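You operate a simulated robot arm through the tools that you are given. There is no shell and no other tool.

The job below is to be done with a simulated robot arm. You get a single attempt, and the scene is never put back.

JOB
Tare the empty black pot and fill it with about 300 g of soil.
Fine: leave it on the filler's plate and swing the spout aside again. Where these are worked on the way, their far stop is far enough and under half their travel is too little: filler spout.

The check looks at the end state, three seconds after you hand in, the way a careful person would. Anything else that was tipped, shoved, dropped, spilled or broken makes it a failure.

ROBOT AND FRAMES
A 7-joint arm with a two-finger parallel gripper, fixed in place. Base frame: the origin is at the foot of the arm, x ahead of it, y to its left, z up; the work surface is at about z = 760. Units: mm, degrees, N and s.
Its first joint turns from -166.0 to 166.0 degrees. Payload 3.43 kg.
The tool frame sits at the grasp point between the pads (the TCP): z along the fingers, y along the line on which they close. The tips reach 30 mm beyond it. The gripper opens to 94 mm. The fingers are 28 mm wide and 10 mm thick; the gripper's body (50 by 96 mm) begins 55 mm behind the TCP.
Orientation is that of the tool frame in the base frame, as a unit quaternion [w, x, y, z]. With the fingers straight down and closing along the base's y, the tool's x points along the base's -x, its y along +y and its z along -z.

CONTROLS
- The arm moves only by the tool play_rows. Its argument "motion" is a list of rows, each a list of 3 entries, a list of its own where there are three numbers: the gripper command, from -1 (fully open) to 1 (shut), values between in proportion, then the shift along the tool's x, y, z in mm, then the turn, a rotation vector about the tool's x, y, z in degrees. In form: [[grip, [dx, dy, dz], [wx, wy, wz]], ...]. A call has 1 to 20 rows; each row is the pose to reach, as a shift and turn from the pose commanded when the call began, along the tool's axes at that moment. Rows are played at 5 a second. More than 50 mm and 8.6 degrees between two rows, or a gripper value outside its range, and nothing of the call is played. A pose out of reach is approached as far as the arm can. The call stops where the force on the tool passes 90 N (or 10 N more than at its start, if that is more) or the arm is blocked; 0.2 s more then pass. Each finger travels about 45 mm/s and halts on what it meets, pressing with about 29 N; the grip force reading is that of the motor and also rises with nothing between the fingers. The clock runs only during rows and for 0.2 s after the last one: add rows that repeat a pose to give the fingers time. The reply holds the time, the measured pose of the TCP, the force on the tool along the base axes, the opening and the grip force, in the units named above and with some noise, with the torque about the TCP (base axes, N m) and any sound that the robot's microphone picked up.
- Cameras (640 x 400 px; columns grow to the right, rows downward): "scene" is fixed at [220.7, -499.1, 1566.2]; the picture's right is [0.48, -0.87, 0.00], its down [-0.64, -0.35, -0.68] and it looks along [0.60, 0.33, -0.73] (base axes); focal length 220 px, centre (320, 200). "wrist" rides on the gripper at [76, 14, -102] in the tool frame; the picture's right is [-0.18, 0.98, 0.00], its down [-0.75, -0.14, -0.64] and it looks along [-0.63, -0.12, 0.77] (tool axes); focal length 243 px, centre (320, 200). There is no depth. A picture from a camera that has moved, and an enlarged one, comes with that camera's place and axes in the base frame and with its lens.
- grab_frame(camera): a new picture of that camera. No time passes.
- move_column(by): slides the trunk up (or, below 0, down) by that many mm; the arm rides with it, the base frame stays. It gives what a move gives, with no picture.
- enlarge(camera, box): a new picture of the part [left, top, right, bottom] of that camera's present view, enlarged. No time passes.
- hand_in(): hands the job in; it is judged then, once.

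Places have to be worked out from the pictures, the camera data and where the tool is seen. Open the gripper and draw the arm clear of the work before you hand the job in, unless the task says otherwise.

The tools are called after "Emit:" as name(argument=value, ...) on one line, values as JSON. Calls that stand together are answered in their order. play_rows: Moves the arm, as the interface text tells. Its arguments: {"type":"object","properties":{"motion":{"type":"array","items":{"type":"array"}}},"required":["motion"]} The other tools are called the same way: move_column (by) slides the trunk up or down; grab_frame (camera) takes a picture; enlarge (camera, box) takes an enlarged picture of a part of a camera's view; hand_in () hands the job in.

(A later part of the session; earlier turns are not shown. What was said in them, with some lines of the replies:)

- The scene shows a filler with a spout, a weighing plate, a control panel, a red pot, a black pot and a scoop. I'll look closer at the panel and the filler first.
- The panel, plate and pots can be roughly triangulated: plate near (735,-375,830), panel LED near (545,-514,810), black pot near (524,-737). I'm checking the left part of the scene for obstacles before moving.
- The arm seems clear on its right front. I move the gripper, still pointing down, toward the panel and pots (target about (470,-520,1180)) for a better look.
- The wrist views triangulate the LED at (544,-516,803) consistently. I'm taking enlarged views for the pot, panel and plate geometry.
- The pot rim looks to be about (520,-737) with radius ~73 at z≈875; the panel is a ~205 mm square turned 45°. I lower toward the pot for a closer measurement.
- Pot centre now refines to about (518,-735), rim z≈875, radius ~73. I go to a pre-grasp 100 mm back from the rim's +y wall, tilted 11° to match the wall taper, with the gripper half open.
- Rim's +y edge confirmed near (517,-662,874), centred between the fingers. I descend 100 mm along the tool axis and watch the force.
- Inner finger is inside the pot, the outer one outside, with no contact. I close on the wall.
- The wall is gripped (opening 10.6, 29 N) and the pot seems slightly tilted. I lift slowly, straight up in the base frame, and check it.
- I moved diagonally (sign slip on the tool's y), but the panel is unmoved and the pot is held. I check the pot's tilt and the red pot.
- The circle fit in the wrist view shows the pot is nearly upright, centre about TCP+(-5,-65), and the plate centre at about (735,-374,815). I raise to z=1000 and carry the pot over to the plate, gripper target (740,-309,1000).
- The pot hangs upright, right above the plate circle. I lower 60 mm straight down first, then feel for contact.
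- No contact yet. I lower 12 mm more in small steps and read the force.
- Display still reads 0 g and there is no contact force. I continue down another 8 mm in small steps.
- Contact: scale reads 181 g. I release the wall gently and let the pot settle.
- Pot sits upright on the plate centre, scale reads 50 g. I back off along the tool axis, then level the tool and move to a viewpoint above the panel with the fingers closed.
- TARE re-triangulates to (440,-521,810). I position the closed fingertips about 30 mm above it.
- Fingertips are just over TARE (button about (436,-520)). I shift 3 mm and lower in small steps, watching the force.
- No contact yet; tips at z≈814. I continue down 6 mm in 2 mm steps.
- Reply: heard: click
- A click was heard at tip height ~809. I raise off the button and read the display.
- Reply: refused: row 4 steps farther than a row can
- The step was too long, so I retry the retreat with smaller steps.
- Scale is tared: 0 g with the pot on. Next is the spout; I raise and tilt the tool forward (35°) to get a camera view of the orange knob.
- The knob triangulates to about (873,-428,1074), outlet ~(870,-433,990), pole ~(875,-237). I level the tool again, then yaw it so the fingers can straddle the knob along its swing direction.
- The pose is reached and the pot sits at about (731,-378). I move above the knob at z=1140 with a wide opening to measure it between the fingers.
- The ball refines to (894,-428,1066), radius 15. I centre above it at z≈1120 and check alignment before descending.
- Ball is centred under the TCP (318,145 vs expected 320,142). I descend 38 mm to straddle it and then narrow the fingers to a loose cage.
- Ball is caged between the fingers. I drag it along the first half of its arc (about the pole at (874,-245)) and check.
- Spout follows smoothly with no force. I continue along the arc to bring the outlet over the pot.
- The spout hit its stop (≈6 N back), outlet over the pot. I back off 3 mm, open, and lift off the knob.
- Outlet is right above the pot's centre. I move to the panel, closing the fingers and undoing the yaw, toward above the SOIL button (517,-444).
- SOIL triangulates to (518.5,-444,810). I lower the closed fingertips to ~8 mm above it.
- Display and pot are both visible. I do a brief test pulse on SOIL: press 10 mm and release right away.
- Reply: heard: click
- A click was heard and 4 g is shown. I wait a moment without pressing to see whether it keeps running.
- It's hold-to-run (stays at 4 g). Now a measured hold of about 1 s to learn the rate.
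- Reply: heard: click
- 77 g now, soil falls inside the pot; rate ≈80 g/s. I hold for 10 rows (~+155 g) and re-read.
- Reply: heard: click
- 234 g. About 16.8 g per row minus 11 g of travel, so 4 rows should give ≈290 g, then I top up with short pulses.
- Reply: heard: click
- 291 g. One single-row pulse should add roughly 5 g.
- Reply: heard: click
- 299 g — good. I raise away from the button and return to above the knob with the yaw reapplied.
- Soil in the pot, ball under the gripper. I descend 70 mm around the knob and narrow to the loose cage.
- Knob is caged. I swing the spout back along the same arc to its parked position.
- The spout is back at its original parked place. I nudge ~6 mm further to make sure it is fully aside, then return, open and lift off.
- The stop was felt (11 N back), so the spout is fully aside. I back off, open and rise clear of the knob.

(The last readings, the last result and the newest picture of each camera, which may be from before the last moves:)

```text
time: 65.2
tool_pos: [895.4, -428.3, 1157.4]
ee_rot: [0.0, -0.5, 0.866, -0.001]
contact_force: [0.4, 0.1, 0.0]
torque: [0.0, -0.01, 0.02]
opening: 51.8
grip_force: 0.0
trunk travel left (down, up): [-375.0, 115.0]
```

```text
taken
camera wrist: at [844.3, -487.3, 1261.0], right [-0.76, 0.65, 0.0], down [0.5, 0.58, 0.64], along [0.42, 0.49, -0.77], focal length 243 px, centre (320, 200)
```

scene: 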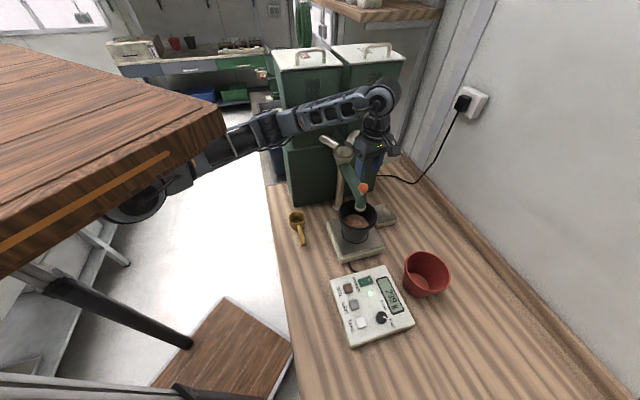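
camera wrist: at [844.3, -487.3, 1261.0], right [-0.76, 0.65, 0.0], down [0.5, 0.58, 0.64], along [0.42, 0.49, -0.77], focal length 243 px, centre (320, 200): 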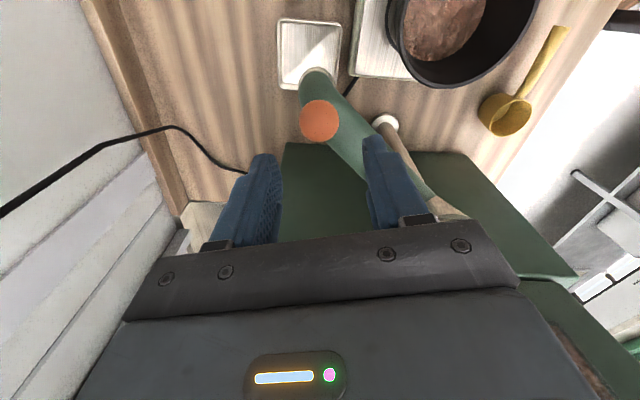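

Clear of the knob. I retract the arm toward the robot at height and open the gripper.

Emit:
play_rows(motion=[[-0.5, [0, 10, -30], [0, 0, 0]], [-0.5, [15, 30, -55], [0, 0, 5]], [-0.8, [32, 58, -75], [0, 0, 11]], [-1, [48, 88, -90], [0, 0, 18]], [-1, [64, 118, -93], [0, 0, 25]], [-1, [80, 148, -93], [0, 0, 32]], [-1, [96, 178, -93], [0, 0, 39]], [-1, [112, 208, -93], [0, 0, 46]], [-1, [128, 238, -93], [0, 0, 52]], [-1, [144, 266, -93], [0, 0, 57]], [-1, [160, 294, -93], [0, 0, 60]], [-1, [160, 294, -93], [0, 0, 60]]])

Emit:
grab_frame(camera="scene")

Emit:
enlarge(camera="scene", box=[320, 240, 480, 350])

Emit:
grab_frame(camera="wrist")

```text
time: 67.8
tool_pos: [561.5, -417.9, 1250.3]
ee_rot: [0.0, 0.001, 1.0, 0.0]
contact_force: [-0.2, 0.1, -0.2]
torque: [0.0, -0.02, 0.02]
opening: 94.1
grip_force: 0.0
trunk travel left (down, up): [-375.0, 115.0]
```

```text
taken
```

scene: 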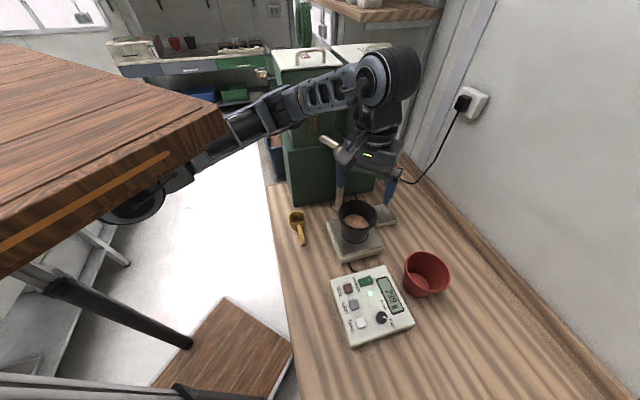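

```text
3.64 times, centred on (400, 295) of scene
camera zoom: at [220.7, -499.1, 1566.2], right [0.48, -0.87, 0.0], down [-0.64, -0.35, -0.68], along [0.6, 0.33, -0.73], focal length 798 px, centre (29, -146)
```

zoom: 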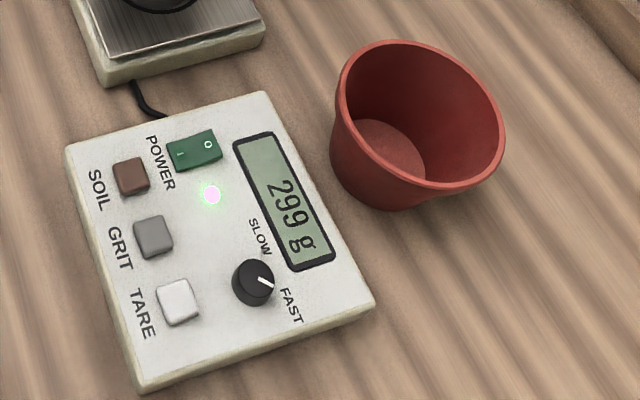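

```text
taken
camera wrist: at [486.0, -404.4, 1354.2], right [0.19, 0.98, 0.0], down [0.75, -0.14, 0.64], along [0.63, -0.12, -0.77], focal length 243 px, centre (320, 200)
```

wrist: 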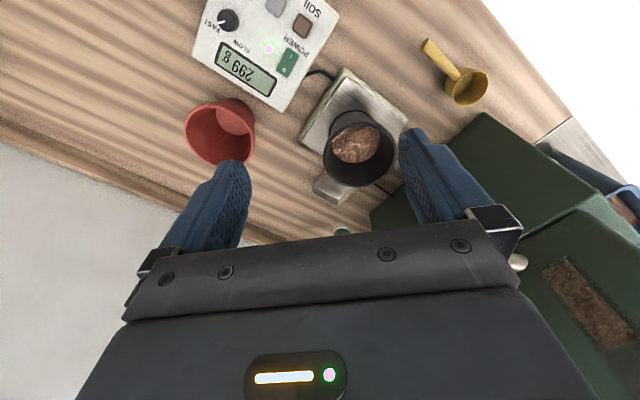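

The scale reads 299 g with the pot upright on the plate. The spout is parked at its aside stop, everything else is undisturbed, and the arm is clear with the gripper open. I hand in.

Emit:
hand_in()

```text
The job is handed in.
```

The black pot is on the filler's plate with 299 g of soil in it, measured after taring the empty pot. I've handed the job in.

- **Pot:** it weighed 50 g empty, and TARE brought the display to 0 g before filling. It stands upright in the middle of the plate.
- **Spout:** I swung it over the pot until it met its stop, filled the pot, then swung it back until it met the other stop.
- **Everything else:** in the last pictures the panel, red pot and scoop were where they started. I saw no spilled soil, and the speed dial is still on FAST.
- **Arm:** it ended clear of the work with the gripper open.

While lifting the pot I moved it about 38 mm sideways by mistake, towards the panel. The pictures showed the panel had not moved.
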